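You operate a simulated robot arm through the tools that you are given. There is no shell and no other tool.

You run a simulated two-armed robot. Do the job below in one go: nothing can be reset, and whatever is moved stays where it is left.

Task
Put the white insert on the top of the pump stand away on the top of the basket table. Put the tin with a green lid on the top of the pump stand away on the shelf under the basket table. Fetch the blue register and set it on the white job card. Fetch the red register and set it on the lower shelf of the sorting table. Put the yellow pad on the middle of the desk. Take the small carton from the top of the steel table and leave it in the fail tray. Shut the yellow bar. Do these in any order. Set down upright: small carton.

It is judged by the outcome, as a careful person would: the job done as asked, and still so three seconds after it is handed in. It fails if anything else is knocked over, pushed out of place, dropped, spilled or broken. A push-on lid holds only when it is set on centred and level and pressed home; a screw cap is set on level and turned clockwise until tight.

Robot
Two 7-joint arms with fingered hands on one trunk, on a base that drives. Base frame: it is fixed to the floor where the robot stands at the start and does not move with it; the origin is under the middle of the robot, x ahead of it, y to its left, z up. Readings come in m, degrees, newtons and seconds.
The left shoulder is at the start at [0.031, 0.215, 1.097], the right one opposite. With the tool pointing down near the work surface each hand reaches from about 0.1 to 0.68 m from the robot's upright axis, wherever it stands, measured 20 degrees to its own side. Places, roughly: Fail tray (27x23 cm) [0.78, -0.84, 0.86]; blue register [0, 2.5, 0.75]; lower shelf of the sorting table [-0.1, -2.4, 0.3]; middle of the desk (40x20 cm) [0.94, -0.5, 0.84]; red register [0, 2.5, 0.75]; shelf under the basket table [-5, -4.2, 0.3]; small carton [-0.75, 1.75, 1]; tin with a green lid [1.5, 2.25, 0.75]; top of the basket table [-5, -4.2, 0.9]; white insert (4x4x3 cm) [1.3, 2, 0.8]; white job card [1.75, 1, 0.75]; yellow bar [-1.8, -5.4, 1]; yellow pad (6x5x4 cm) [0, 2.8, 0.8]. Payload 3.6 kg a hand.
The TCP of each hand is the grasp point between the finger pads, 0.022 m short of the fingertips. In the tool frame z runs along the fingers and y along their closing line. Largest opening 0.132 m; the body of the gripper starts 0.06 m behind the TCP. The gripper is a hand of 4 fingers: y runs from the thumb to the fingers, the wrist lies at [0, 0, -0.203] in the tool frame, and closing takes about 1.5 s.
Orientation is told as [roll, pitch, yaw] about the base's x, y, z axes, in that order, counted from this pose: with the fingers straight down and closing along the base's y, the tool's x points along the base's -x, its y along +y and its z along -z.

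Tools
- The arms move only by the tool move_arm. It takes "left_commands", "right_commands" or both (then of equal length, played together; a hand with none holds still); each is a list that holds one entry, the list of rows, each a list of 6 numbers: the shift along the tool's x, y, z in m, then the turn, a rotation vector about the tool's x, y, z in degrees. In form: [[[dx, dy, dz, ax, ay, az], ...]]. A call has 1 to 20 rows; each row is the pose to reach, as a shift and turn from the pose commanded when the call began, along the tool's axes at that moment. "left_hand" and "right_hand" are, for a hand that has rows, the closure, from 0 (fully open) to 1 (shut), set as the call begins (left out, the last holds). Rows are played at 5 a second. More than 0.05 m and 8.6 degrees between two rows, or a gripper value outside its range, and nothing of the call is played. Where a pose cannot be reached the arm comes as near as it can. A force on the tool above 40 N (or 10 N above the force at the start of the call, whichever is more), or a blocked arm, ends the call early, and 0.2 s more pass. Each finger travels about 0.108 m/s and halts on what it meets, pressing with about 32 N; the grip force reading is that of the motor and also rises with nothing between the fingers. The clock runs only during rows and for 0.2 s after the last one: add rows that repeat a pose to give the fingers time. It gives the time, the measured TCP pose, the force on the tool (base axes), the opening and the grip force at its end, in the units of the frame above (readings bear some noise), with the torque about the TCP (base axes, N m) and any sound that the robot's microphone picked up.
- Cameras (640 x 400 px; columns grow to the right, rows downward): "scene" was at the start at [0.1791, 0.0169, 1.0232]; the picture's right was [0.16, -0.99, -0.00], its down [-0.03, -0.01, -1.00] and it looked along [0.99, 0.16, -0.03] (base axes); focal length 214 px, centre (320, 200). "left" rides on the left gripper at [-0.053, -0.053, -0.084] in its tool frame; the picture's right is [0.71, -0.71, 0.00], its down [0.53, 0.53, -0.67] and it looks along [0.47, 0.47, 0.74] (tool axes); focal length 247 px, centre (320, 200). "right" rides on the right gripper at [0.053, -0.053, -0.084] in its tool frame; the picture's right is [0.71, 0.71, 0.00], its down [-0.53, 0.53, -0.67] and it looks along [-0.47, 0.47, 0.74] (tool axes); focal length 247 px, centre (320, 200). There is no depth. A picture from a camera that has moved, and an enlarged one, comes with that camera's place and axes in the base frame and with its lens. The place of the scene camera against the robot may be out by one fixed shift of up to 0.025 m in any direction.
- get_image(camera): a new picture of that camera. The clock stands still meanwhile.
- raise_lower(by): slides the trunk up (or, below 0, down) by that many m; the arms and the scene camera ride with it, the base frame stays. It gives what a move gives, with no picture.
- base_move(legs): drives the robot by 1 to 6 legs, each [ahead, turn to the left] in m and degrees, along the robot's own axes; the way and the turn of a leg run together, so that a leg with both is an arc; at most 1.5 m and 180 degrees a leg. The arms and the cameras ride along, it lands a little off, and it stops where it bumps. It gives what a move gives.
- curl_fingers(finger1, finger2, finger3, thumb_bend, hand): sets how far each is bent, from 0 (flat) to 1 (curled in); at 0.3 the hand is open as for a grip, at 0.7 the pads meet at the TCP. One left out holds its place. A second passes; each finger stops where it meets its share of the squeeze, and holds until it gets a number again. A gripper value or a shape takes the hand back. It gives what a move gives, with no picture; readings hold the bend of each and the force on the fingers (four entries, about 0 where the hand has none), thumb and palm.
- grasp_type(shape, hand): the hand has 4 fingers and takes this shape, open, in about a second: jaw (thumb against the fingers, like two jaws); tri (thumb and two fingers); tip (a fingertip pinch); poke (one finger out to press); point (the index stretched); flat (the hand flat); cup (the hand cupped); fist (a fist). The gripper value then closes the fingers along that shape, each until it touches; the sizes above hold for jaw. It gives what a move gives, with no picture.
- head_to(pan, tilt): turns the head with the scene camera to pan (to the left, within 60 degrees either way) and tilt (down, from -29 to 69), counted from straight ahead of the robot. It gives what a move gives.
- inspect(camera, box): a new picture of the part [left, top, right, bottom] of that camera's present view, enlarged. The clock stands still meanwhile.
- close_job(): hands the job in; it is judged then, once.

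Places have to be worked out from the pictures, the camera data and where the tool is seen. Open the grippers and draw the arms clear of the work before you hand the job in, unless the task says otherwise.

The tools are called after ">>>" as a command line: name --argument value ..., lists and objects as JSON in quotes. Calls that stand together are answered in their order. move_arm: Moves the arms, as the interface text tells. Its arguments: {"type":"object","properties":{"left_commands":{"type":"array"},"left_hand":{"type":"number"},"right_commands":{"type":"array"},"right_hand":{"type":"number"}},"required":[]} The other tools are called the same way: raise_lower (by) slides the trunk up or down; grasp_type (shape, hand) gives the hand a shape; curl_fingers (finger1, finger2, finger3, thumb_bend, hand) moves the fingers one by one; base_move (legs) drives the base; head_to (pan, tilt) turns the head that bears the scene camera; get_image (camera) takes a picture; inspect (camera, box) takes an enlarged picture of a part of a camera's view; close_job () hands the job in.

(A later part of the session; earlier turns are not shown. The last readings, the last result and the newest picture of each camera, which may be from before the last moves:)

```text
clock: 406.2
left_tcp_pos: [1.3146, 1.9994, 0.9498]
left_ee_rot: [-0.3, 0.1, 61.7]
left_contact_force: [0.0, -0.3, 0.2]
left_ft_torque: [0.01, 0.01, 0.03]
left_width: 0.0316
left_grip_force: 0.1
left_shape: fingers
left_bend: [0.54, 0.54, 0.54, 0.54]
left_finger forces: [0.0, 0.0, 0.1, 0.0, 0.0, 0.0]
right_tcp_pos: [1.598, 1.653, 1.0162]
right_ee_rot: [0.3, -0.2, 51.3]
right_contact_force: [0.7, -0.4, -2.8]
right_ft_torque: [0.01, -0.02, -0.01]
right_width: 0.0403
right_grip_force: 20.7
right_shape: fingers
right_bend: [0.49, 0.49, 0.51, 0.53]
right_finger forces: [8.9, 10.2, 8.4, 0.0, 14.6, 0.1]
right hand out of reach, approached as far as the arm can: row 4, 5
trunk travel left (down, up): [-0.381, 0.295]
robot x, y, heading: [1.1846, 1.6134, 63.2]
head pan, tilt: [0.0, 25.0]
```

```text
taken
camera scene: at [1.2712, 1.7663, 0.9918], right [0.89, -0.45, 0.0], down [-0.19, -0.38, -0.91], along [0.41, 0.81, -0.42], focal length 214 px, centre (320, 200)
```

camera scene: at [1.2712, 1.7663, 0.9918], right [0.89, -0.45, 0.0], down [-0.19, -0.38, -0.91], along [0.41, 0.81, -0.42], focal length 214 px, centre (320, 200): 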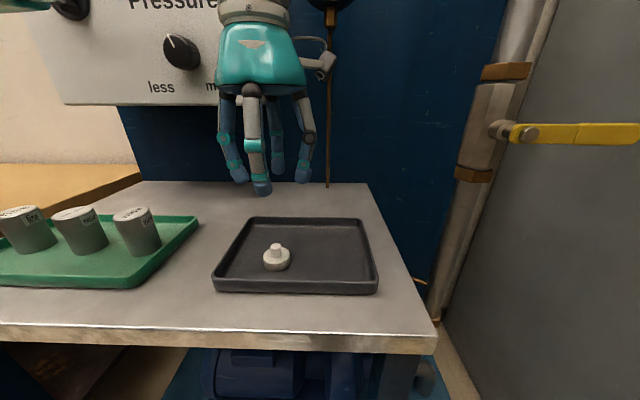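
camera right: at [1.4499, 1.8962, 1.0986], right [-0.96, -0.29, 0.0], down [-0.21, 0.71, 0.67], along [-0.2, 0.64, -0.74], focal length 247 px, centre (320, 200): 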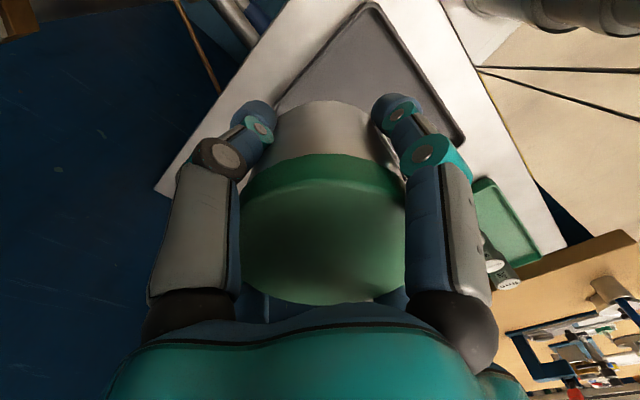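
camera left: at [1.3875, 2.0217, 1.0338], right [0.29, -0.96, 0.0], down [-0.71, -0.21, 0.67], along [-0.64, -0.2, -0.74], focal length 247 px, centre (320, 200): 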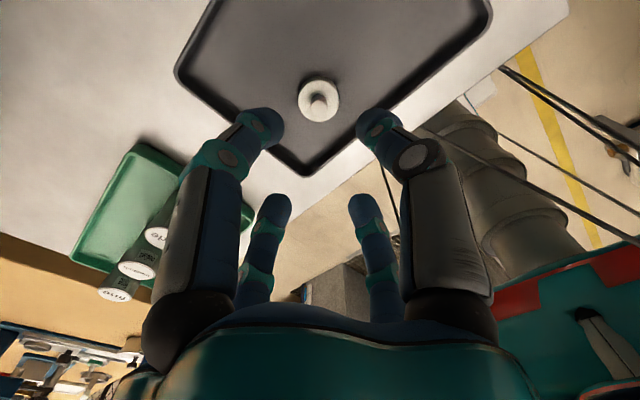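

The insert is nearly centred (about 6 mm off). I'll correct and descend to z≈0.829.

>>> move_arm --left_commands '[[[0.0032, 0.0058, 0.02, 0, 0, 0], [0.0032, 0.0058, 0.05, 0, 0, 0], [0.0032, 0.0058, 0.08, 0, 0, 0], [0.0032, 0.0058, 0.1, 0, 0, 0], [0.0032, 0.0058, 0.112, 0, 0, 0], [0.0032, 0.0058, 0.12, 0, 0, 0], [0.0032, 0.0058, 0.12, 0, 0, 0]]]'

>>> get_image --camera "left"

```text
clock: 407.8
left_tcp_pos: [1.308, 1.9999, 0.8332]
left_ee_rot: [-0.3, -0.3, 61.7]
left_contact_force: [-3.4, 3.9, 31.3]
left_ft_torque: [0.07, 0.74, -0.2]
left_width: 0.0313
left_grip_force: 15.8
left_shape: fingers
left_bend: [0.54, 0.53, 0.53, 0.54]
left_finger forces: [4.3, 14.9, 12.3, 0.0, 0.1, 0.0]
right_tcp_pos: [1.5982, 1.6502, 1.0165]
right_ee_rot: [0.3, -0.4, 51.1]
right_contact_force: [-1.3, 0.4, -1.4]
right_ft_torque: [-0.04, -0.01, 0.01]
right_width: 0.0407
right_grip_force: 21.2
right_shape: fingers
right_bend: [0.49, 0.49, 0.51, 0.53]
right_finger forces: [9.1, 10.1, 8.3, 0.0, 14.6, 0.1]
trunk travel left (down, up): [-0.381, 0.295]
robot x, y, heading: [1.1822, 1.6134, 63.5]
head pan, tilt: [0.0, 25.0]
```

```text
taken
camera left: at [1.3796, 2.0221, 0.9174], right [0.29, -0.96, 0.0], down [-0.72, -0.21, 0.66], along [-0.64, -0.19, -0.75], focal length 247 px, centre (320, 200)
```

left: 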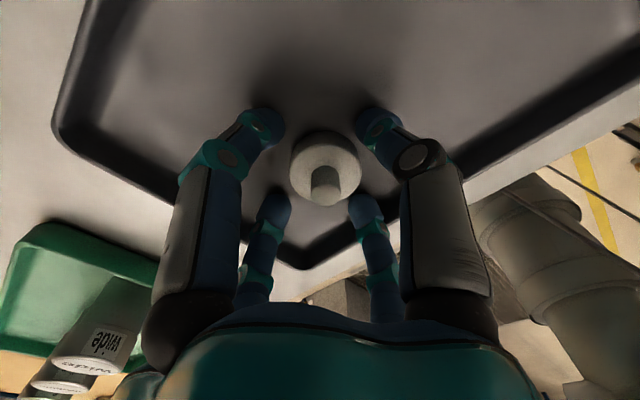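

The fingertips just touched the tray floor; the insert is between the fingers. I'll lift 4 mm and close.

>>> move_arm --left_commands '[[[0, 0, -0.003, 0, 0, 0], [0, 0, -0.006, 0, 0, 0], [0, 0, -0.006, 0, 0, 0]]]'

>>> curl_fingers --hand "left" --finger1 0.75 --finger2 0.75 --finger3 0.75 --thumb_bend 0.75

>>> get_image --camera "left"

```text
clock: 408.6
left_tcp_pos: [1.3066, 2.0003, 0.8342]
left_ee_rot: [-0.1, 0.4, 61.6]
left_contact_force: [0.8, 0.8, 0.2]
left_ft_torque: [-0.03, -0.05, 0.01]
left_width: 0.0315
left_grip_force: 0.0
left_shape: fingers
left_bend: [0.54, 0.54, 0.54, 0.54]
left_finger forces: [0.0, 0.0, 0.0, 0.0, 0.1, 0.0]
right_tcp_pos: [1.5988, 1.6515, 1.0143]
right_ee_rot: [0.2, -0.2, 51.2]
right_contact_force: [0.2, 0.7, -2.1]
right_ft_torque: [-0.01, -0.01, -0.03]
right_width: 0.0407
right_grip_force: 20.7
right_shape: fingers
right_bend: [0.49, 0.49, 0.51, 0.53]
right_finger forces: [8.9, 10.1, 8.2, 0.1, 14.6, 0.0]
trunk travel left (down, up): [-0.381, 0.295]
robot x, y, heading: [1.1847, 1.6113, 63.2]
head pan, tilt: [0.0, 25.0]
```

```text
clock: 409.6
left_tcp_pos: [1.3084, 2.0003, 0.8361]
left_ee_rot: [-0.1, 0.2, 61.7]
left_contact_force: [0.1, -0.2, -0.1]
left_ft_torque: [0.02, -0.01, 0.01]
left_width: 0.0144
left_grip_force: 21.1
left_shape: fingers
left_bend: [0.61, 0.6, 0.61, 0.63]
left_finger forces: [8.9, 9.9, 8.6, 0.1, 14.3, 0.0]
right_tcp_pos: [1.5983, 1.6518, 1.0161]
right_ee_rot: [0.1, -0.2, 51.1]
right_contact_force: [0.4, -0.7, -1.9]
right_ft_torque: [0.02, -0.01, 0.0]
right_width: 0.0404
right_grip_force: 21.0
right_shape: fingers
right_bend: [0.49, 0.49, 0.51, 0.53]
right_finger forces: [9.0, 10.2, 8.3, 0.0, 14.6, 0.1]
trunk travel left (down, up): [-0.381, 0.295]
robot x, y, heading: [1.1836, 1.6153, 63.1]
head pan, tilt: [0.0, 25.0]
```

```text
taken
camera left: at [1.3793, 2.0225, 0.9196], right [0.29, -0.96, 0.01], down [-0.71, -0.21, 0.67], along [-0.64, -0.2, -0.74], focal length 247 px, centre (320, 200)
```

left: 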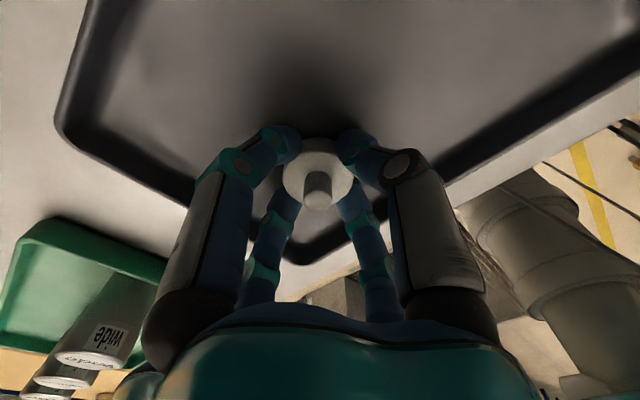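

The insert is gripped by all four fingers. Lifting it and moving to a carry position.

>>> move_arm --left_commands '[[[0, 0, -0.02, 0, 0, 0], [0, 0, -0.05, 0, 0, 0], [0, 0, -0.09, 0, 0, 0], [0, 0, -0.13, 0, 0, 0], [0.01, 0.03, -0.16, 0, 0, 0], [0.02, 0.06, -0.19, 0, 0, 0], [0.03, 0.09, -0.22, 0, 0, 0], [0.04, 0.12, -0.24, 0, 0, 0], [0.05, 0.15, -0.24, 0, 0, 0]]]'

>>> get_image --camera "left"

>>> get_image --camera "scene"

```text
clock: 411.6
left_tcp_pos: [1.1511, 2.0282, 1.0743]
left_ee_rot: [-0.3, 0.2, 61.5]
left_contact_force: [-0.6, 0.9, -0.9]
left_ft_torque: [-0.01, 0.02, -0.03]
left_width: 0.0142
left_grip_force: 20.5
left_shape: fingers
left_bend: [0.61, 0.6, 0.61, 0.63]
left_finger forces: [8.9, 10.3, 8.6, 0.0, 13.9, 0.0]
right_tcp_pos: [1.5983, 1.6513, 1.0152]
right_ee_rot: [0.3, -0.2, 51.2]
right_contact_force: [-0.7, -0.2, -2.9]
right_ft_torque: [-0.01, -0.01, 0.01]
right_width: 0.0406
right_grip_force: 21.3
right_shape: fingers
right_bend: [0.49, 0.49, 0.51, 0.53]
right_finger forces: [9.1, 10.3, 8.1, 0.0, 14.7, 0.0]
trunk travel left (down, up): [-0.381, 0.295]
robot x, y, heading: [1.1858, 1.614, 63.3]
head pan, tilt: [0.0, 25.0]
```

```text
taken
camera left: at [1.2224, 2.0503, 1.1576], right [0.29, -0.96, 0.01], down [-0.71, -0.21, 0.67], along [-0.64, -0.2, -0.74], focal length 247 px, centre (320, 200)
```

left: 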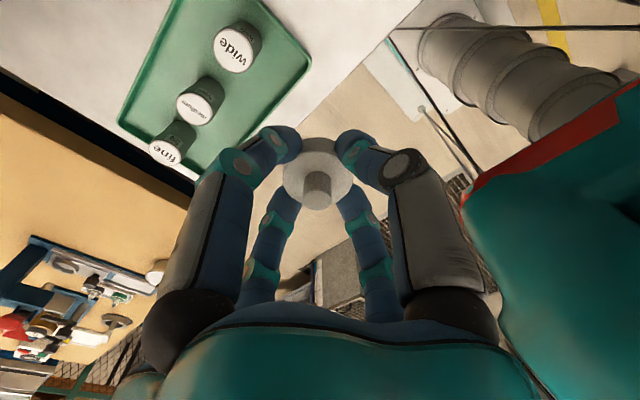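

```text
taken
camera scene: at [1.2707, 1.766, 0.9919], right [0.89, -0.45, 0.0], down [-0.19, -0.38, -0.91], along [0.41, 0.81, -0.42], focal length 214 px, centre (320, 200)
```

scene: 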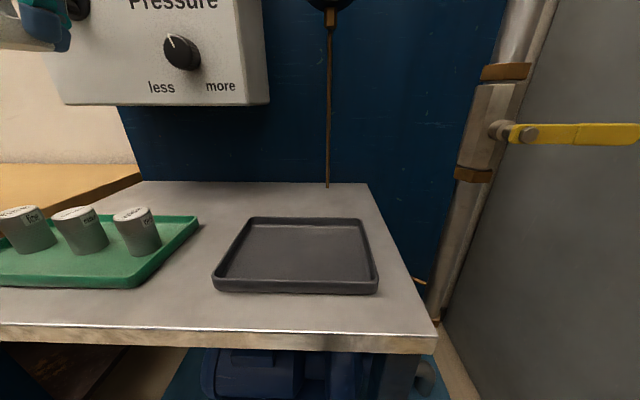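

Both items are held. I'll back away from the stand and turn around in steps to head down the corridor to the basket table.

>>> base_move --legs '[[-0.6, 0]]'

>>> base_move --legs '[[0, -37]]'

>>> base_move --legs '[[0, -37]]'

>>> base_move --legs '[[0, -37]]'

>>> base_move --legs '[[0, -37]]'

>>> base_move --legs '[[0, -34]]'

>>> head_to --pan 0 --tilt 10

>>> get_image --camera "scene"

```text
clock: 415.0
left_tcp_pos: [0.8797, 1.4909, 1.0742]
left_ee_rot: [-0.2, 0.2, 61.5]
left_contact_force: [0.1, 0.8, -0.8]
left_ft_torque: [-0.01, 0.0, 0.0]
left_width: 0.0139
left_grip_force: 20.9
left_shape: fingers
left_bend: [0.61, 0.6, 0.61, 0.63]
left_finger forces: [8.9, 10.3, 8.6, 0.0, 14.0, 0.0]
right_tcp_pos: [1.3263, 1.1131, 1.0169]
right_ee_rot: [0.3, -0.2, 51.0]
right_contact_force: [0.8, 0.5, -2.0]
right_ft_torque: [0.03, 0.0, 0.0]
right_width: 0.0407
right_grip_force: 20.9
right_shape: fingers
right_bend: [0.49, 0.49, 0.51, 0.53]
right_finger forces: [9.0, 10.3, 8.3, 0.1, 14.5, 0.1]
trunk travel left (down, up): [-0.381, 0.295]
robot x, y, heading: [0.9131, 1.0724, 63.3]
head pan, tilt: [0.0, 25.0]
```

```text
clock: 417.2
left_tcp_pos: [1.1341, 1.4262, 1.0743]
left_ee_rot: [-0.2, 0.3, 24.9]
left_contact_force: [0.6, 0.6, 0.4]
left_ft_torque: [0.03, -0.01, 0.0]
left_width: 0.0143
left_grip_force: 20.9
left_shape: fingers
left_bend: [0.61, 0.6, 0.61, 0.63]
left_finger forces: [8.8, 10.4, 8.4, 0.0, 13.8, 0.1]
right_tcp_pos: [1.2665, 0.8566, 1.0164]
right_ee_rot: [0.2, -0.1, 14.3]
right_contact_force: [-0.5, 0.0, -2.8]
right_ft_torque: [-0.03, 0.01, 0.02]
right_width: 0.0405
right_grip_force: 21.5
right_shape: fingers
right_bend: [0.49, 0.49, 0.51, 0.54]
right_finger forces: [8.7, 10.2, 8.2, 0.0, 14.1, 0.0]
trunk travel left (down, up): [-0.381, 0.295]
robot x, y, heading: [0.898, 1.0952, 26.4]
head pan, tilt: [0.0, 25.0]
```

```text
clock: 419.4
left_tcp_pos: [1.29, 1.2163, 1.074]
left_ee_rot: [-0.2, 0.2, -12.4]
left_contact_force: [1.1, 0.7, 0.1]
left_ft_torque: [-0.01, 0.01, 0.01]
left_width: 0.0144
left_grip_force: 20.5
left_shape: fingers
left_bend: [0.61, 0.6, 0.61, 0.63]
left_finger forces: [8.9, 10.1, 8.3, 0.1, 13.7, 0.1]
right_tcp_pos: [1.0503, 0.6826, 1.016]
right_ee_rot: [0.2, -0.2, -22.8]
right_contact_force: [-0.6, 0.8, -1.8]
right_ft_torque: [-0.02, 0.01, -0.03]
right_width: 0.0399
right_grip_force: 21.5
right_shape: fingers
right_bend: [0.49, 0.49, 0.51, 0.54]
right_finger forces: [8.6, 10.8, 8.6, 0.0, 14.7, 0.0]
trunk travel left (down, up): [-0.381, 0.295]
robot x, y, heading: [0.9071, 1.1223, -10.9]
head pan, tilt: [0.0, 25.0]
```

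```text
clock: 421.6
left_tcp_pos: [1.2669, 0.9675, 1.0765]
left_ee_rot: [-0.2, 0.2, -49.5]
left_contact_force: [-0.9, -1.0, -0.8]
left_ft_torque: [0.03, 0.01, -0.01]
left_width: 0.0141
left_grip_force: 20.2
left_shape: fingers
left_bend: [0.61, 0.6, 0.61, 0.64]
left_finger forces: [8.7, 9.9, 8.2, 0.0, 13.5, 0.0]
right_tcp_pos: [0.7539, 0.6885, 1.0177]
right_ee_rot: [0.2, -0.2, -60.2]
right_contact_force: [-0.2, 0.5, -2.8]
right_ft_torque: [0.05, 0.03, -0.01]
right_width: 0.04
right_grip_force: 21.7
right_shape: fingers
right_bend: [0.49, 0.49, 0.51, 0.54]
right_finger forces: [8.6, 11.1, 8.7, 0.0, 14.5, 0.1]
trunk travel left (down, up): [-0.381, 0.295]
robot x, y, heading: [0.9287, 1.1424, -48.2]
head pan, tilt: [0.0, 25.0]
```

```text
clock: 423.8
left_tcp_pos: [1.0943, 0.7943, 1.0769]
left_ee_rot: [-0.2, 0.2, -86.7]
left_contact_force: [0.7, 1.6, -0.2]
left_ft_torque: [0.06, -0.04, -0.02]
left_width: 0.014
left_grip_force: 20.6
left_shape: fingers
left_bend: [0.61, 0.6, 0.61, 0.64]
left_finger forces: [8.8, 10.1, 8.2, 0.0, 13.6, 0.0]
right_tcp_pos: [0.5173, 0.8817, 1.0195]
right_ee_rot: [0.2, -0.1, -97.2]
right_contact_force: [0.0, -0.6, -2.4]
right_ft_torque: [-0.02, 0.01, 0.01]
right_width: 0.0394
right_grip_force: 21.1
right_shape: fingers
right_bend: [0.49, 0.49, 0.51, 0.54]
right_finger forces: [8.4, 10.9, 8.9, 0.0, 14.5, 0.1]
trunk travel left (down, up): [-0.381, 0.295]
robot x, y, heading: [0.9466, 1.1401, -85.1]
head pan, tilt: [0.0, 25.0]
```

```text
clock: 425.9
left_tcp_pos: [0.8733, 0.7731, 1.0756]
left_ee_rot: [-0.2, 0.2, -120.9]
left_contact_force: [-0.4, 0.1, -0.7]
left_ft_torque: [-0.05, -0.02, -0.04]
left_width: 0.0139
left_grip_force: 19.9
left_shape: fingers
left_bend: [0.61, 0.6, 0.61, 0.64]
left_finger forces: [8.9, 10.2, 8.1, 0.0, 13.5, 0.1]
right_tcp_pos: [0.4457, 1.1698, 1.0183]
right_ee_rot: [0.2, 0.0, -131.5]
right_contact_force: [-0.2, 0.3, -2.4]
right_ft_torque: [0.03, 0.02, -0.02]
right_width: 0.0395
right_grip_force: 21.3
right_shape: fingers
right_bend: [0.5, 0.48, 0.51, 0.54]
right_finger forces: [8.2, 11.1, 8.9, 0.1, 14.6, 0.1]
trunk travel left (down, up): [-0.381, 0.295]
robot x, y, heading: [0.9704, 1.1295, -118.9]
head pan, tilt: [0.0, 25.0]
```

```text
clock: 426.6
left_tcp_pos: [0.8745, 0.7728, 1.0776]
left_ee_rot: [-0.3, 0.2, -120.8]
left_contact_force: [0.5, -1.1, 0.7]
left_ft_torque: [0.01, 0.02, 0.03]
left_width: 0.0137
left_grip_force: 20.5
left_shape: fingers
left_bend: [0.61, 0.6, 0.61, 0.64]
left_finger forces: [8.8, 10.1, 8.2, 0.1, 13.7, 0.1]
right_tcp_pos: [0.4467, 1.1706, 1.0179]
right_ee_rot: [0.2, -0.1, -131.5]
right_contact_force: [-0.1, -0.8, -2.4]
right_ft_torque: [-0.01, 0.03, -0.01]
right_width: 0.0393
right_grip_force: 22.0
right_shape: fingers
right_bend: [0.5, 0.48, 0.51, 0.54]
right_finger forces: [8.4, 11.3, 9.2, 0.0, 14.9, 0.0]
trunk travel left (down, up): [-0.381, 0.295]
robot x, y, heading: [0.9708, 1.1276, -119.0]
head pan, tilt: [0.0, 10.0]
```

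```text
taken
camera scene: at [0.899, 0.9824, 1.0162], right [-0.87, 0.49, 0.0], down [0.08, 0.15, -0.98], along [-0.48, -0.86, -0.18], focal length 214 px, centre (320, 200)
```

scene: 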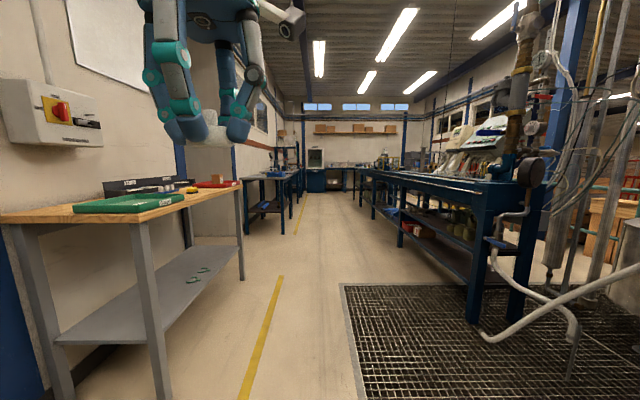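

The corridor ahead is open. I'll tuck the right hand in front of me and raise the trunk for the long drive.

>>> move_arm --right_commands '[[[-0.012, 0.0385, 0, 0, 0, -1.6], [-0.024, 0.077, 0, 0, 0, -3.1], [-0.036, 0.1155, 0, 0, 0, -4.7], [-0.048, 0.154, 0, 0, 0, -6.3], [-0.06, 0.1925, 0, 0, 0, -7.8], [-0.072, 0.231, 0, 0, 0, -9.4], [-0.084, 0.27, 0, 0, 0, -11], [-0.0957, 0.3081, 0, 0, 0, -12.5], [-0.0957, 0.3081, 0, 0, 0, -12.5]]]'

>>> raise_lower --by 0.25

>>> base_move --legs '[[0, -3], [1.4, 0], [1.4, 0], [1.2, 0]]'

>>> get_image --camera "scene"

```text
clock: 428.6
left_tcp_pos: [0.8738, 0.7732, 1.0765]
left_ee_rot: [-0.3, 0.2, -121.1]
left_contact_force: [-0.1, -0.1, -0.3]
left_ft_torque: [0.01, 0.02, -0.04]
left_width: 0.0138
left_grip_force: 20.3
left_shape: fingers
left_bend: [0.61, 0.6, 0.61, 0.64]
left_finger forces: [8.9, 10.1, 8.2, 0.0, 13.7, 0.1]
right_tcp_pos: [0.6023, 0.9179, 1.0148]
right_ee_rot: [0.2, -0.2, -119.1]
right_contact_force: [0.5, 0.1, -2.6]
right_ft_torque: [-0.01, -0.01, 0.03]
right_width: 0.0394
right_grip_force: 21.8
right_shape: fingers
right_bend: [0.5, 0.48, 0.51, 0.54]
right_finger forces: [8.4, 11.6, 9.3, 0.1, 14.8, 0.0]
right hand out of reach, approached as far as the arm can: row 8, 9
trunk travel left (down, up): [-0.381, 0.295]
robot x, y, heading: [0.9676, 1.1293, -119.0]
head pan, tilt: [0.0, 10.0]
```

```text
clock: 431.2
left_tcp_pos: [0.8737, 0.7729, 1.3261]
left_ee_rot: [-0.2, 0.1, -120.9]
left_contact_force: [0.0, -0.2, -0.2]
left_ft_torque: [0.01, 0.02, 0.01]
left_width: 0.014
left_grip_force: 20.3
left_shape: fingers
left_bend: [0.61, 0.6, 0.61, 0.64]
left_finger forces: [8.9, 10.1, 8.2, 0.1, 13.7, 0.0]
right_tcp_pos: [0.6026, 0.9196, 1.2761]
right_ee_rot: [0.2, -2.2, -119.0]
right_contact_force: [-0.4, 0.5, -2.7]
right_ft_torque: [0.02, 0.01, -0.02]
right_width: 0.0393
right_grip_force: 22.1
right_shape: fingers
right_bend: [0.5, 0.48, 0.51, 0.54]
right_finger forces: [8.4, 11.7, 9.1, 0.0, 14.8, 0.1]
trunk travel left (down, up): [-0.631, 0.045]
robot x, y, heading: [0.9703, 1.1305, -119.1]
head pan, tilt: [0.0, 10.0]
```

```text
clock: 433.3
left_tcp_pos: [0.8109, 0.7087, 1.3278]
left_ee_rot: [-0.4, 0.0, -124.2]
left_contact_force: [-0.2, -1.5, -0.7]
left_ft_torque: [0.02, -0.02, 0.0]
left_width: 0.0139
left_grip_force: 20.5
left_shape: fingers
left_bend: [0.61, 0.6, 0.61, 0.64]
left_finger forces: [8.8, 10.3, 8.2, 0.0, 13.5, 0.1]
right_tcp_pos: [0.5489, 0.8697, 1.3224]
right_ee_rot: [0.2, -9.5, -122.5]
right_contact_force: [0.7, -1.0, -2.3]
right_ft_torque: [0.03, 0.02, 0.01]
right_width: 0.0396
right_grip_force: 22.7
right_shape: fingers
right_bend: [0.5, 0.48, 0.51, 0.54]
right_finger forces: [8.9, 12.0, 9.1, 0.0, 15.3, 0.1]
trunk travel left (down, up): [-0.631, 0.045]
robot x, y, heading: [0.9251, 1.0598, -123.7]
head pan, tilt: [0.0, 10.0]
stopped in leg 2: the robot was blocked; the commanded pose is now the measured one
```

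```text
taken
camera scene: at [0.8448, 0.9165, 1.2692], right [-0.83, 0.55, 0.0], down [0.1, 0.15, -0.98], along [-0.54, -0.82, -0.18], focal length 214 px, centre (320, 200)
```

scene: 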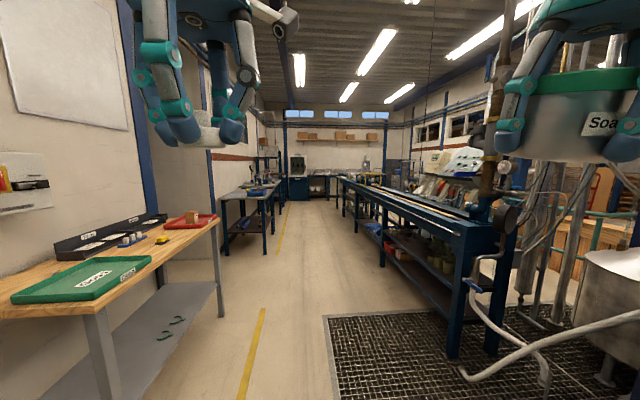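

The right arm behaves oddly again (tilted, and the base reports a block). I'll look at its posture before going on.

>>> head_to --pan -60 --tilt 0

>>> get_image --camera "scene"

>>> get_image --camera "right"

```text
clock: 434.6
left_tcp_pos: [0.8119, 0.7106, 1.3278]
left_ee_rot: [-0.3, 0.0, -124.2]
left_contact_force: [-0.7, -0.1, -0.2]
left_ft_torque: [0.01, 0.01, 0.01]
left_width: 0.0134
left_grip_force: 20.5
left_shape: fingers
left_bend: [0.61, 0.6, 0.61, 0.64]
left_finger forces: [8.9, 10.2, 8.2, 0.0, 13.6, 0.1]
right_tcp_pos: [0.5495, 0.8718, 1.3243]
right_ee_rot: [0.1, -9.6, -122.6]
right_contact_force: [-0.2, 0.7, -2.5]
right_ft_torque: [-0.01, -0.01, 0.02]
right_width: 0.0395
right_grip_force: 22.8
right_shape: fingers
right_bend: [0.5, 0.48, 0.51, 0.54]
right_finger forces: [8.9, 12.0, 9.1, 0.1, 15.2, 0.1]
trunk travel left (down, up): [-0.631, 0.045]
robot x, y, heading: [0.9292, 1.0556, -123.4]
head pan, tilt: [-60.0, 0.0]
```

```text
taken
camera scene: at [0.8073, 1.0016, 1.2855], right [0.06, 1.0, 0.0], down [0.0, 0.0, -1.0], along [-1.0, 0.06, 0.0], focal length 214 px, centre (320, 200)
```

scene: 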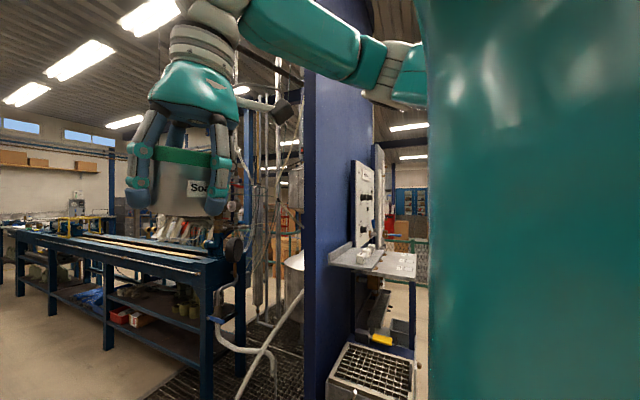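

```text
taken
camera right: at [0.5412, 0.9581, 1.398], right [0.97, 0.21, -0.12], down [0.22, -0.62, 0.75], along [0.08, -0.75, -0.65], focal length 247 px, centre (320, 200)
```

right: 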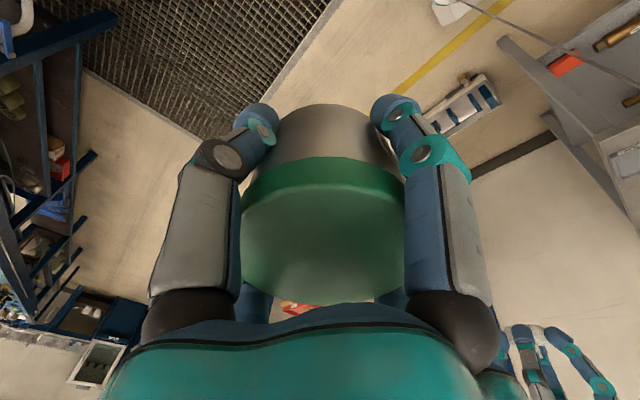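

The right elbow is just folded too tightly with the hand close and high. I'll move that hand forward and down to a relaxed, level pose.

>>> move_arm --right_commands '[[[-0.014, 0, 0.037, 0, 2, 0], [-0.028, 0, 0.074, 0, 4, 0], [-0.042, 0, 0.11, 0, 6, 0], [-0.056, 0, 0.147, 0, 8, 0], [-0.07, 0, 0.184, 0, 9.6, 0], [-0.07, 0, 0.184, 0, 9.6, 0]]]'

>>> head_to --pan 0 --tilt 15

>>> base_move --legs '[[1.2, 0]]'

```text
clock: 436.0
left_tcp_pos: [0.812, 0.7095, 1.3286]
left_ee_rot: [-0.3, 0.1, -124.1]
left_contact_force: [0.2, 0.3, -1.1]
left_ft_torque: [-0.01, 0.04, 0.0]
left_width: 0.0137
left_grip_force: 20.6
left_shape: fingers
left_bend: [0.61, 0.6, 0.61, 0.64]
left_finger forces: [8.8, 10.1, 8.2, 0.0, 13.6, 0.0]
right_tcp_pos: [0.4755, 0.8787, 1.1941]
right_ee_rot: [0.3, -0.2, -122.5]
right_contact_force: [-0.4, -0.2, -2.3]
right_ft_torque: [0.01, -0.01, 0.0]
right_width: 0.0394
right_grip_force: 22.6
right_shape: fingers
right_bend: [0.5, 0.48, 0.51, 0.54]
right_finger forces: [8.7, 12.0, 9.0, 0.0, 14.9, 0.0]
right hand out of reach, approached as far as the arm can: row 1, 2, 3, 4, 5, 6
trunk travel left (down, up): [-0.631, 0.045]
robot x, y, heading: [0.9245, 1.0548, -123.6]
head pan, tilt: [-60.0, 0.0]
```

```text
clock: 437.3
left_tcp_pos: [0.8117, 0.7094, 1.3286]
left_ee_rot: [-0.3, 0.1, -124.2]
left_contact_force: [0.0, 0.5, -1.0]
left_ft_torque: [-0.02, 0.02, -0.01]
left_width: 0.0139
left_grip_force: 21.0
left_shape: fingers
left_bend: [0.61, 0.6, 0.61, 0.64]
left_finger forces: [8.7, 10.1, 8.1, 0.1, 13.5, 0.0]
right_tcp_pos: [0.4749, 0.8804, 1.193]
right_ee_rot: [0.3, -0.1, -122.6]
right_contact_force: [-0.8, 0.2, -2.0]
right_ft_torque: [0.02, 0.0, 0.04]
right_width: 0.0394
right_grip_force: 22.6
right_shape: fingers
right_bend: [0.5, 0.48, 0.51, 0.54]
right_finger forces: [8.7, 12.0, 9.0, 0.0, 15.1, 0.1]
trunk travel left (down, up): [-0.631, 0.045]
robot x, y, heading: [0.9296, 1.0571, -123.4]
head pan, tilt: [0.0, 15.0]
```

```text
clock: 443.4
left_tcp_pos: [0.1438, -0.305, 1.3283]
left_ee_rot: [-0.4, 0.1, -124.0]
left_contact_force: [0.7, 0.2, -0.8]
left_ft_torque: [-0.04, -0.03, -0.01]
left_width: 0.0136
left_grip_force: 20.5
left_shape: fingers
left_bend: [0.61, 0.6, 0.61, 0.64]
left_finger forces: [8.8, 10.2, 8.2, 0.0, 13.6, 0.0]
right_tcp_pos: [-0.1928, -0.1363, 1.1947]
right_ee_rot: [0.3, -0.1, -122.2]
right_contact_force: [-0.4, -0.3, -2.4]
right_ft_torque: [-0.01, 0.0, 0.0]
right_width: 0.0394
right_grip_force: 22.5
right_shape: fingers
right_bend: [0.5, 0.48, 0.51, 0.54]
right_finger forces: [8.6, 12.0, 9.0, 0.0, 14.9, 0.0]
trunk travel left (down, up): [-0.631, 0.045]
robot x, y, heading: [0.2568, 0.0429, -123.3]
head pan, tilt: [0.0, 15.0]
```

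Driving works now. Continuing down the corridor.

>>> base_move --legs '[[0, 2], [1.3, 0], [1.3, 0]]'

>>> get_image --camera "scene"

```text
clock: 456.6
left_tcp_pos: [-1.1985, -2.5688, 1.3291]
left_ee_rot: [-0.3, 0.0, -121.5]
left_contact_force: [0.4, 0.0, -0.7]
left_ft_torque: [0.01, 0.02, -0.02]
left_width: 0.0139
left_grip_force: 20.4
left_shape: fingers
left_bend: [0.61, 0.6, 0.61, 0.64]
left_finger forces: [8.9, 10.4, 8.2, 0.0, 13.5, 0.1]
right_tcp_pos: [-1.5432, -2.4154, 1.1949]
right_ee_rot: [0.3, 0.0, -119.8]
right_contact_force: [-1.3, 0.7, -3.3]
right_ft_torque: [0.04, 0.04, 0.0]
right_width: 0.0395
right_grip_force: 22.2
right_shape: fingers
right_bend: [0.5, 0.48, 0.51, 0.54]
right_finger forces: [8.6, 12.4, 9.0, 0.1, 14.8, 0.0]
trunk travel left (down, up): [-0.631, 0.045]
robot x, y, heading: [-1.0966, -2.2202, -121.1]
head pan, tilt: [0.0, 15.0]
```

```text
taken
camera scene: at [-1.175, -2.36, 1.2613], right [-0.86, 0.51, 0.0], down [0.13, 0.22, -0.97], along [-0.49, -0.83, -0.26], focal length 214 px, centre (320, 200)
```

scene: 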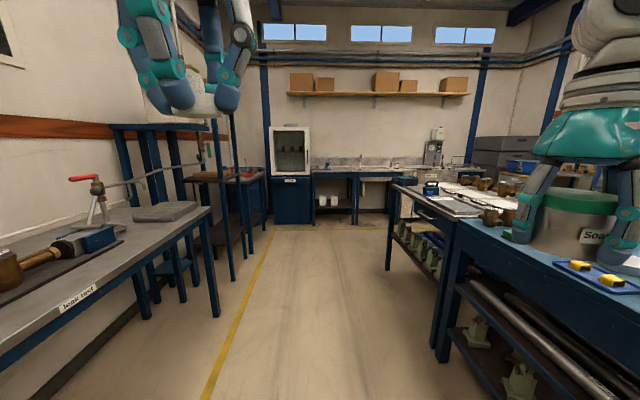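

I'm about two thirds down. I'll enlarge the far end to identify the machine with the yellow bar and the basket table.

>>> inspect --camera "scene" --box '[180, 100, 340, 260]'

>>> inspect --camera "scene" --box '[330, 100, 560, 260]'

```text
2.50 times, centred on (260, 180) of scene
camera zoom: at [-1.175, -2.36, 1.2613], right [-0.86, 0.51, 0.0], down [0.13, 0.22, -0.97], along [-0.49, -0.83, -0.26], focal length 536 px, centre (470, 250)
```

zoom: 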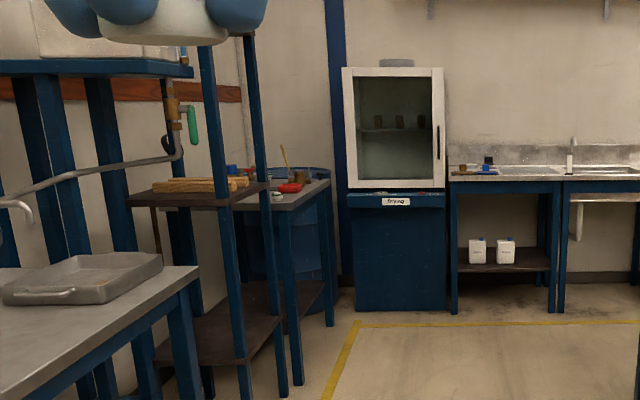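

```text
2.50 times, centred on (445, 180) of scene
camera zoom: at [-1.175, -2.36, 1.2613], right [-0.86, 0.51, 0.0], down [0.13, 0.22, -0.97], along [-0.49, -0.83, -0.26], focal length 536 px, centre (8, 250)
```

zoom: 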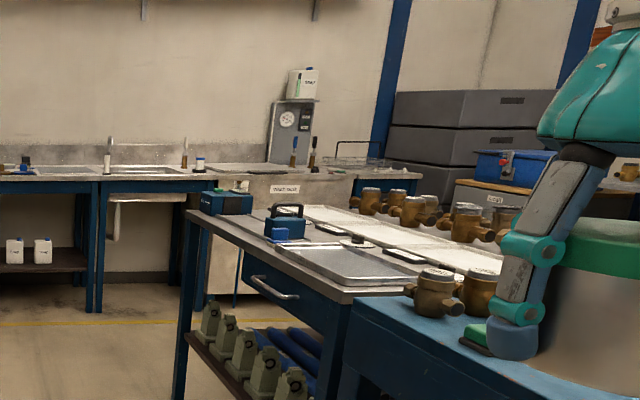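

The wire basket stands on a table at the right of the end wall. I'll drive to the open area past the right bench.

>>> base_move --legs '[[0, -1], [1.3, 0], [1.3, 0]]'

>>> get_image --camera "scene"

>>> head_to --pan -55 --tilt 15

>>> get_image --camera "scene"

>>> head_to --pan 45 --tilt 15

>>> get_image --camera "scene"

```text
clock: 469.6
left_tcp_pos: [-2.5882, -4.7583, 1.3284]
left_ee_rot: [-0.3, 0.0, -123.1]
left_contact_force: [-0.9, 0.6, -0.5]
left_ft_torque: [0.02, 0.04, 0.0]
left_width: 0.014
left_grip_force: 20.8
left_shape: fingers
left_bend: [0.61, 0.6, 0.61, 0.64]
left_finger forces: [8.9, 10.3, 8.2, 0.0, 13.4, 0.0]
right_tcp_pos: [-2.9283, -4.5958, 1.1952]
right_ee_rot: [0.3, -0.1, -121.5]
right_contact_force: [-0.7, 0.7, -2.4]
right_ft_torque: [0.0, 0.0, 0.03]
right_width: 0.0391
right_grip_force: 22.2
right_shape: fingers
right_bend: [0.5, 0.48, 0.51, 0.54]
right_finger forces: [8.6, 12.4, 9.0, 0.0, 14.4, 0.0]
trunk travel left (down, up): [-0.631, 0.045]
robot x, y, heading: [-2.4787, -4.407, -122.6]
head pan, tilt: [0.0, 15.0]
```

```text
taken
camera scene: at [-2.5595, -4.5496, 1.2613], right [-0.84, 0.54, 0.0], down [0.14, 0.22, -0.97], along [-0.52, -0.81, -0.26], focal length 214 px, centre (320, 200)
```

scene: 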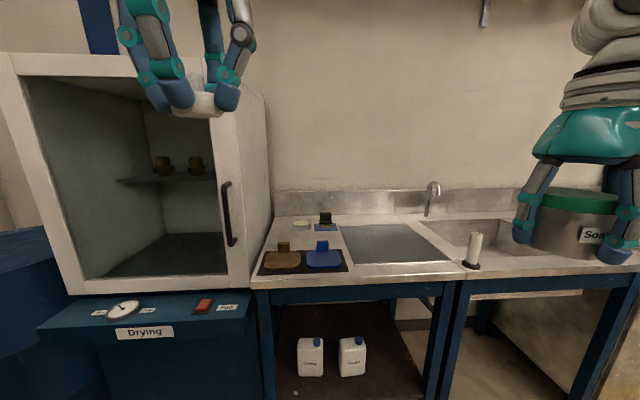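

```text
clock: 470.8
left_tcp_pos: [-2.5901, -4.7567, 1.3303]
left_ee_rot: [-0.3, 0.0, -123.0]
left_contact_force: [-0.8, 0.1, -0.3]
left_ft_torque: [0.05, 0.01, -0.03]
left_width: 0.0138
left_grip_force: 20.5
left_shape: fingers
left_bend: [0.61, 0.6, 0.61, 0.64]
left_finger forces: [8.8, 10.2, 8.2, 0.0, 13.5, 0.0]
right_tcp_pos: [-2.9291, -4.5949, 1.1953]
right_ee_rot: [0.3, -0.1, -121.5]
right_contact_force: [-1.2, -0.3, -2.5]
right_ft_torque: [0.0, 0.0, -0.01]
right_width: 0.0392
right_grip_force: 21.9
right_shape: fingers
right_bend: [0.5, 0.48, 0.51, 0.54]
right_finger forces: [8.6, 12.4, 9.1, 0.0, 14.4, 0.0]
trunk travel left (down, up): [-0.631, 0.045]
robot x, y, heading: [-2.4802, -4.41, -122.4]
head pan, tilt: [-55.0, 15.0]
```

```text
taken
camera scene: at [-2.6026, -4.4749, 1.2613], right [-0.05, 1.0, 0.0], down [0.26, 0.01, -0.97], along [-0.96, -0.04, -0.26], focal length 214 px, centre (320, 200)
```

scene: 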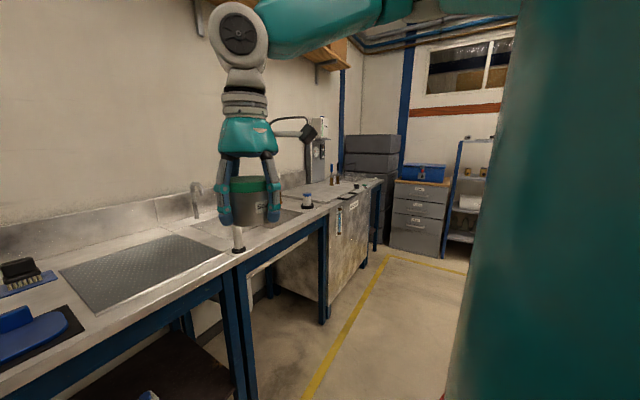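

```text
clock: 472.6
left_tcp_pos: [-2.5889, -4.7567, 1.3293]
left_ee_rot: [-0.2, 0.0, -123.1]
left_contact_force: [-0.6, 0.9, -0.4]
left_ft_torque: [-0.02, -0.01, 0.01]
left_width: 0.0138
left_grip_force: 21.0
left_shape: fingers
left_bend: [0.61, 0.6, 0.61, 0.64]
left_finger forces: [8.8, 10.3, 8.2, 0.0, 13.4, 0.0]
right_tcp_pos: [-2.9295, -4.5946, 1.1956]
right_ee_rot: [0.3, -0.1, -121.4]
right_contact_force: [-0.3, -0.1, -1.5]
right_ft_torque: [0.02, 0.04, 0.03]
right_width: 0.0393
right_grip_force: 22.2
right_shape: fingers
right_bend: [0.5, 0.48, 0.51, 0.54]
right_finger forces: [8.6, 12.4, 9.0, 0.1, 14.6, 0.1]
trunk travel left (down, up): [-0.631, 0.045]
robot x, y, heading: [-2.478, -4.4057, -122.6]
head pan, tilt: [45.0, 15.0]
```

```text
taken
camera scene: at [-2.4891, -4.5618, 1.2613], right [-0.98, -0.22, 0.0], down [-0.06, 0.25, -0.97], along [0.21, -0.94, -0.26], focal length 214 px, centre (320, 200)
```

scene: 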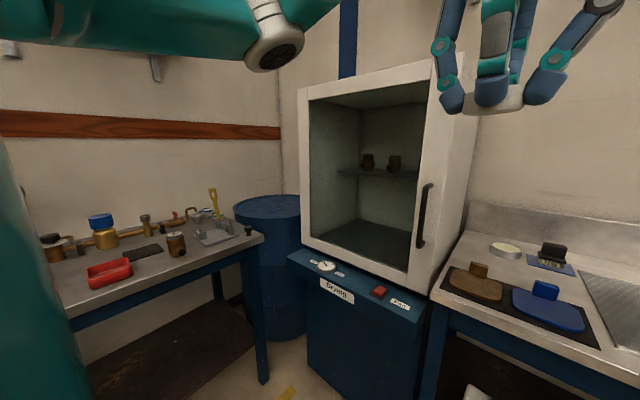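

The basket table is to the right along the counter; the left bench holds a clamp with an upright yellow bar for later. I'll turn right in two steps and drive along the counter.

>>> base_move --legs '[[-0.08, 0]]'

>>> base_move --legs '[[0, -42]]'

>>> base_move --legs '[[0, -43]]'

>>> head_to --pan 10 --tilt 15

>>> get_image --camera "scene"

```text
clock: 473.6
left_tcp_pos: [-2.5455, -4.6853, 1.331]
left_ee_rot: [-0.2, -0.1, -123.1]
left_contact_force: [0.5, 1.5, -0.1]
left_ft_torque: [-0.01, 0.0, 0.01]
left_width: 0.0141
left_grip_force: 20.0
left_shape: fingers
left_bend: [0.61, 0.6, 0.61, 0.64]
left_finger forces: [8.8, 10.3, 8.2, 0.1, 13.5, 0.1]
right_tcp_pos: [-2.8827, -4.5236, 1.1964]
right_ee_rot: [0.3, -0.2, -121.5]
right_contact_force: [1.1, -0.1, -2.2]
right_ft_torque: [0.0, 0.05, -0.03]
right_width: 0.0394
right_grip_force: 22.3
right_shape: fingers
right_bend: [0.5, 0.48, 0.51, 0.54]
right_finger forces: [8.6, 12.4, 8.9, 0.0, 14.4, 0.0]
trunk travel left (down, up): [-0.631, 0.045]
robot x, y, heading: [-2.4383, -4.3383, -122.3]
head pan, tilt: [45.0, 15.0]
```

```text
clock: 476.0
left_tcp_pos: [-2.7509, -4.5254, 1.3301]
left_ee_rot: [-0.2, 0.1, -164.9]
left_contact_force: [0.6, 0.5, 0.3]
left_ft_torque: [0.03, 0.0, 0.02]
left_width: 0.0136
left_grip_force: 20.2
left_shape: fingers
left_bend: [0.61, 0.6, 0.61, 0.64]
left_finger forces: [8.7, 10.3, 8.1, 0.1, 13.5, 0.0]
right_tcp_pos: [-2.8927, -4.1791, 1.1962]
right_ee_rot: [0.4, 0.0, -163.3]
right_contact_force: [-0.3, 1.2, -1.9]
right_ft_torque: [-0.01, 0.02, 0.0]
right_width: 0.0393
right_grip_force: 21.8
right_shape: fingers
right_bend: [0.5, 0.48, 0.51, 0.54]
right_finger forces: [7.9, 12.5, 9.0, 0.0, 14.0, 0.0]
trunk travel left (down, up): [-0.631, 0.045]
robot x, y, heading: [-2.4261, -4.372, -164.2]
head pan, tilt: [45.0, 15.0]
```

```text
clock: 478.5
left_tcp_pos: [-2.7737, -4.2621, 1.3296]
left_ee_rot: [-0.1, 0.1, 151.9]
left_contact_force: [0.4, -0.6, 0.3]
left_ft_torque: [0.04, -0.01, 0.0]
left_width: 0.0137
left_grip_force: 19.8
left_shape: fingers
left_bend: [0.61, 0.6, 0.61, 0.64]
left_finger forces: [8.9, 10.2, 8.0, 0.0, 13.6, 0.0]
right_tcp_pos: [-2.6389, -3.9088, 1.1958]
right_ee_rot: [0.2, 0.1, 153.4]
right_contact_force: [-0.7, -0.7, -2.4]
right_ft_torque: [-0.04, -0.03, 0.04]
right_width: 0.0389
right_grip_force: 21.8
right_shape: fingers
right_bend: [0.5, 0.48, 0.51, 0.54]
right_finger forces: [7.8, 12.2, 8.8, 0.0, 14.2, 0.0]
trunk travel left (down, up): [-0.631, 0.045]
robot x, y, heading: [-2.445, -4.4027, 153.0]
head pan, tilt: [45.0, 15.0]
```

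```text
clock: 479.5
left_tcp_pos: [-2.77, -4.2613, 1.3315]
left_ee_rot: [-0.2, 0.0, 151.9]
left_contact_force: [0.4, -0.3, -0.3]
left_ft_torque: [-0.02, 0.0, 0.0]
left_width: 0.0138
left_grip_force: 20.2
left_shape: fingers
left_bend: [0.61, 0.6, 0.61, 0.64]
left_finger forces: [8.9, 10.0, 8.2, 0.0, 13.8, 0.0]
right_tcp_pos: [-2.6376, -3.9115, 1.1972]
right_ee_rot: [0.3, -0.2, 153.4]
right_contact_force: [0.7, -0.1, -2.4]
right_ft_torque: [0.0, -0.02, 0.0]
right_width: 0.0389
right_grip_force: 21.9
right_shape: fingers
right_bend: [0.5, 0.48, 0.51, 0.54]
right_finger forces: [7.8, 12.6, 9.0, 0.0, 14.4, 0.1]
trunk travel left (down, up): [-0.631, 0.045]
robot x, y, heading: [-2.4453, -4.4041, 153.1]
head pan, tilt: [10.0, 15.0]
```

```text
taken
camera scene: at [-2.5907, -4.3362, 1.2612], right [0.29, 0.96, 0.0], down [0.25, -0.08, -0.97], along [-0.92, 0.28, -0.26], focal length 214 px, centre (320, 200)
```

scene: 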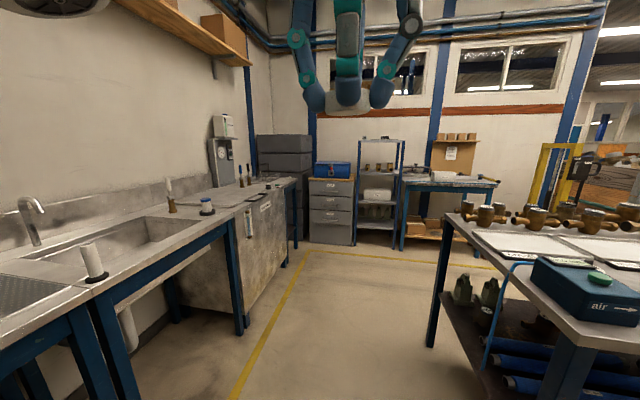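

The basket table is straight ahead-left beyond the grey tank. I'll drive along the counter to stand in front of it.

>>> base_move --legs '[[0, 1.4], [1.3, 0], [0.95, 0]]'

>>> base_move --legs '[[0, 42]]'

>>> base_move --legs '[[0, 43]]'

>>> head_to --pan 0 --tilt 35

>>> get_image --camera "scene"

```text
clock: 490.8
left_tcp_pos: [-4.7691, -3.3024, 1.3319]
left_ee_rot: [-0.1, 0.1, 153.4]
left_contact_force: [0.3, 0.0, -0.6]
left_ft_torque: [0.0, 0.0, 0.01]
left_width: 0.0137
left_grip_force: 20.6
left_shape: fingers
left_bend: [0.61, 0.6, 0.61, 0.64]
left_finger forces: [9.0, 10.1, 8.1, 0.0, 13.7, 0.0]
right_tcp_pos: [-4.6451, -2.9461, 1.1968]
right_ee_rot: [0.3, -0.1, 155.0]
right_contact_force: [0.4, 0.0, -2.2]
right_ft_torque: [-0.04, -0.01, 0.0]
right_width: 0.0387
right_grip_force: 21.5
right_shape: fingers
right_bend: [0.5, 0.48, 0.51, 0.54]
right_finger forces: [7.6, 12.7, 9.1, 0.1, 14.2, 0.1]
trunk travel left (down, up): [-0.631, 0.045]
robot x, y, heading: [-4.4389, -3.4296, 154.5]
head pan, tilt: [10.0, 15.0]
```

```text
clock: 491.9
left_tcp_pos: [-4.7822, -3.3438, 1.3338]
left_ee_rot: [-0.2, -0.1, 160.6]
left_contact_force: [-1.3, -0.2, -0.4]
left_ft_torque: [0.0, -0.01, 0.03]
left_width: 0.0136
left_grip_force: 20.4
left_shape: fingers
left_bend: [0.61, 0.6, 0.61, 0.64]
left_finger forces: [8.8, 10.1, 8.1, 0.1, 13.6, 0.1]
right_tcp_pos: [-4.6932, -2.9747, 1.1894]
right_ee_rot: [-0.1, 1.8, 161.9]
right_contact_force: [0.9, 0.3, -5.7]
right_ft_torque: [-0.11, 0.0, -0.07]
right_width: 0.0387
right_grip_force: 23.9
right_shape: fingers
right_bend: [0.5, 0.48, 0.51, 0.54]
right_finger forces: [7.8, 12.9, 9.0, 0.1, 14.1, 3.9]
trunk travel left (down, up): [-0.631, 0.045]
robot x, y, heading: [-4.4398, -3.4268, 161.5]
head pan, tilt: [10.0, 15.0]
stopped in leg 1: the force on the tool passed its limit at 49 N (the readings are from after the stop); the commanded pose is now the measured one
```

```text
clock: 492.9
left_tcp_pos: [-4.7791, -3.3782, 1.3357]
left_ee_rot: [-0.3, -0.4, 165.4]
left_contact_force: [-0.1, -0.1, -0.4]
left_ft_torque: [0.02, 0.04, -0.02]
left_width: 0.0136
left_grip_force: 20.0
left_shape: fingers
left_bend: [0.61, 0.6, 0.61, 0.64]
left_finger forces: [8.9, 10.3, 8.1, 0.0, 13.5, 0.0]
right_tcp_pos: [-4.7128, -3.0116, 1.1877]
right_ee_rot: [0.0, 3.9, 167.6]
right_contact_force: [25.9, -22.0, 5.3]
right_ft_torque: [2.27, 2.93, 0.29]
right_width: 0.0387
right_grip_force: 23.0
right_shape: fingers
right_bend: [0.5, 0.48, 0.51, 0.54]
right_finger forces: [8.0, 13.4, 9.2, 0.1, 14.5, 1.7]
trunk travel left (down, up): [-0.631, 0.045]
robot x, y, heading: [-4.4376, -3.4243, 165.8]
head pan, tilt: [10.0, 15.0]
stopped in leg 1: the force on the tool passed its limit at 182 N (the readings are from after the stop); the commanded pose is now the measured one
```

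```text
clock: 493.8
left_tcp_pos: [-4.78, -3.3801, 1.3371]
left_ee_rot: [-0.5, -0.5, 165.3]
left_contact_force: [-0.2, -0.1, 0.4]
left_ft_torque: [-0.01, 0.01, 0.0]
left_width: 0.0138
left_grip_force: 20.8
left_shape: fingers
left_bend: [0.61, 0.6, 0.61, 0.64]
left_finger forces: [8.8, 10.2, 8.0, 0.1, 13.6, 0.1]
right_tcp_pos: [-4.7129, -3.0114, 1.1898]
right_ee_rot: [-0.1, 3.8, 167.4]
right_contact_force: [31.6, -22.9, 3.6]
right_ft_torque: [2.58, 3.55, 0.23]
right_width: 0.0388
right_grip_force: 23.8
right_shape: fingers
right_bend: [0.5, 0.48, 0.51, 0.54]
right_finger forces: [7.9, 13.4, 9.1, 0.1, 14.3, 1.9]
trunk travel left (down, up): [-0.631, 0.045]
robot x, y, heading: [-4.4417, -3.4266, 165.8]
head pan, tilt: [0.0, 35.0]
```

```text
taken
camera scene: at [-4.5785, -3.3918, 1.2305], right [0.24, 0.97, 0.0], down [0.55, -0.14, -0.82], along [-0.8, 0.2, -0.57], focal length 214 px, centre (320, 200)
```

scene: 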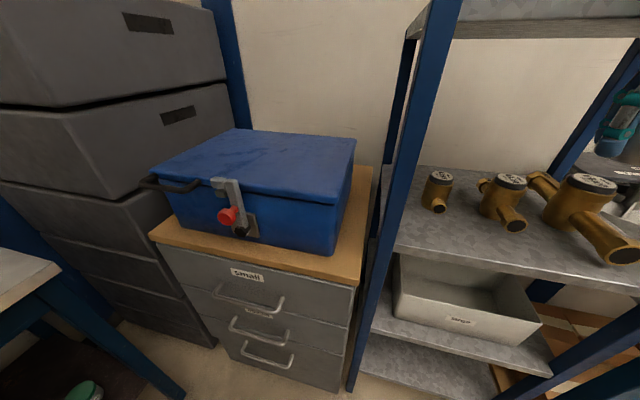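

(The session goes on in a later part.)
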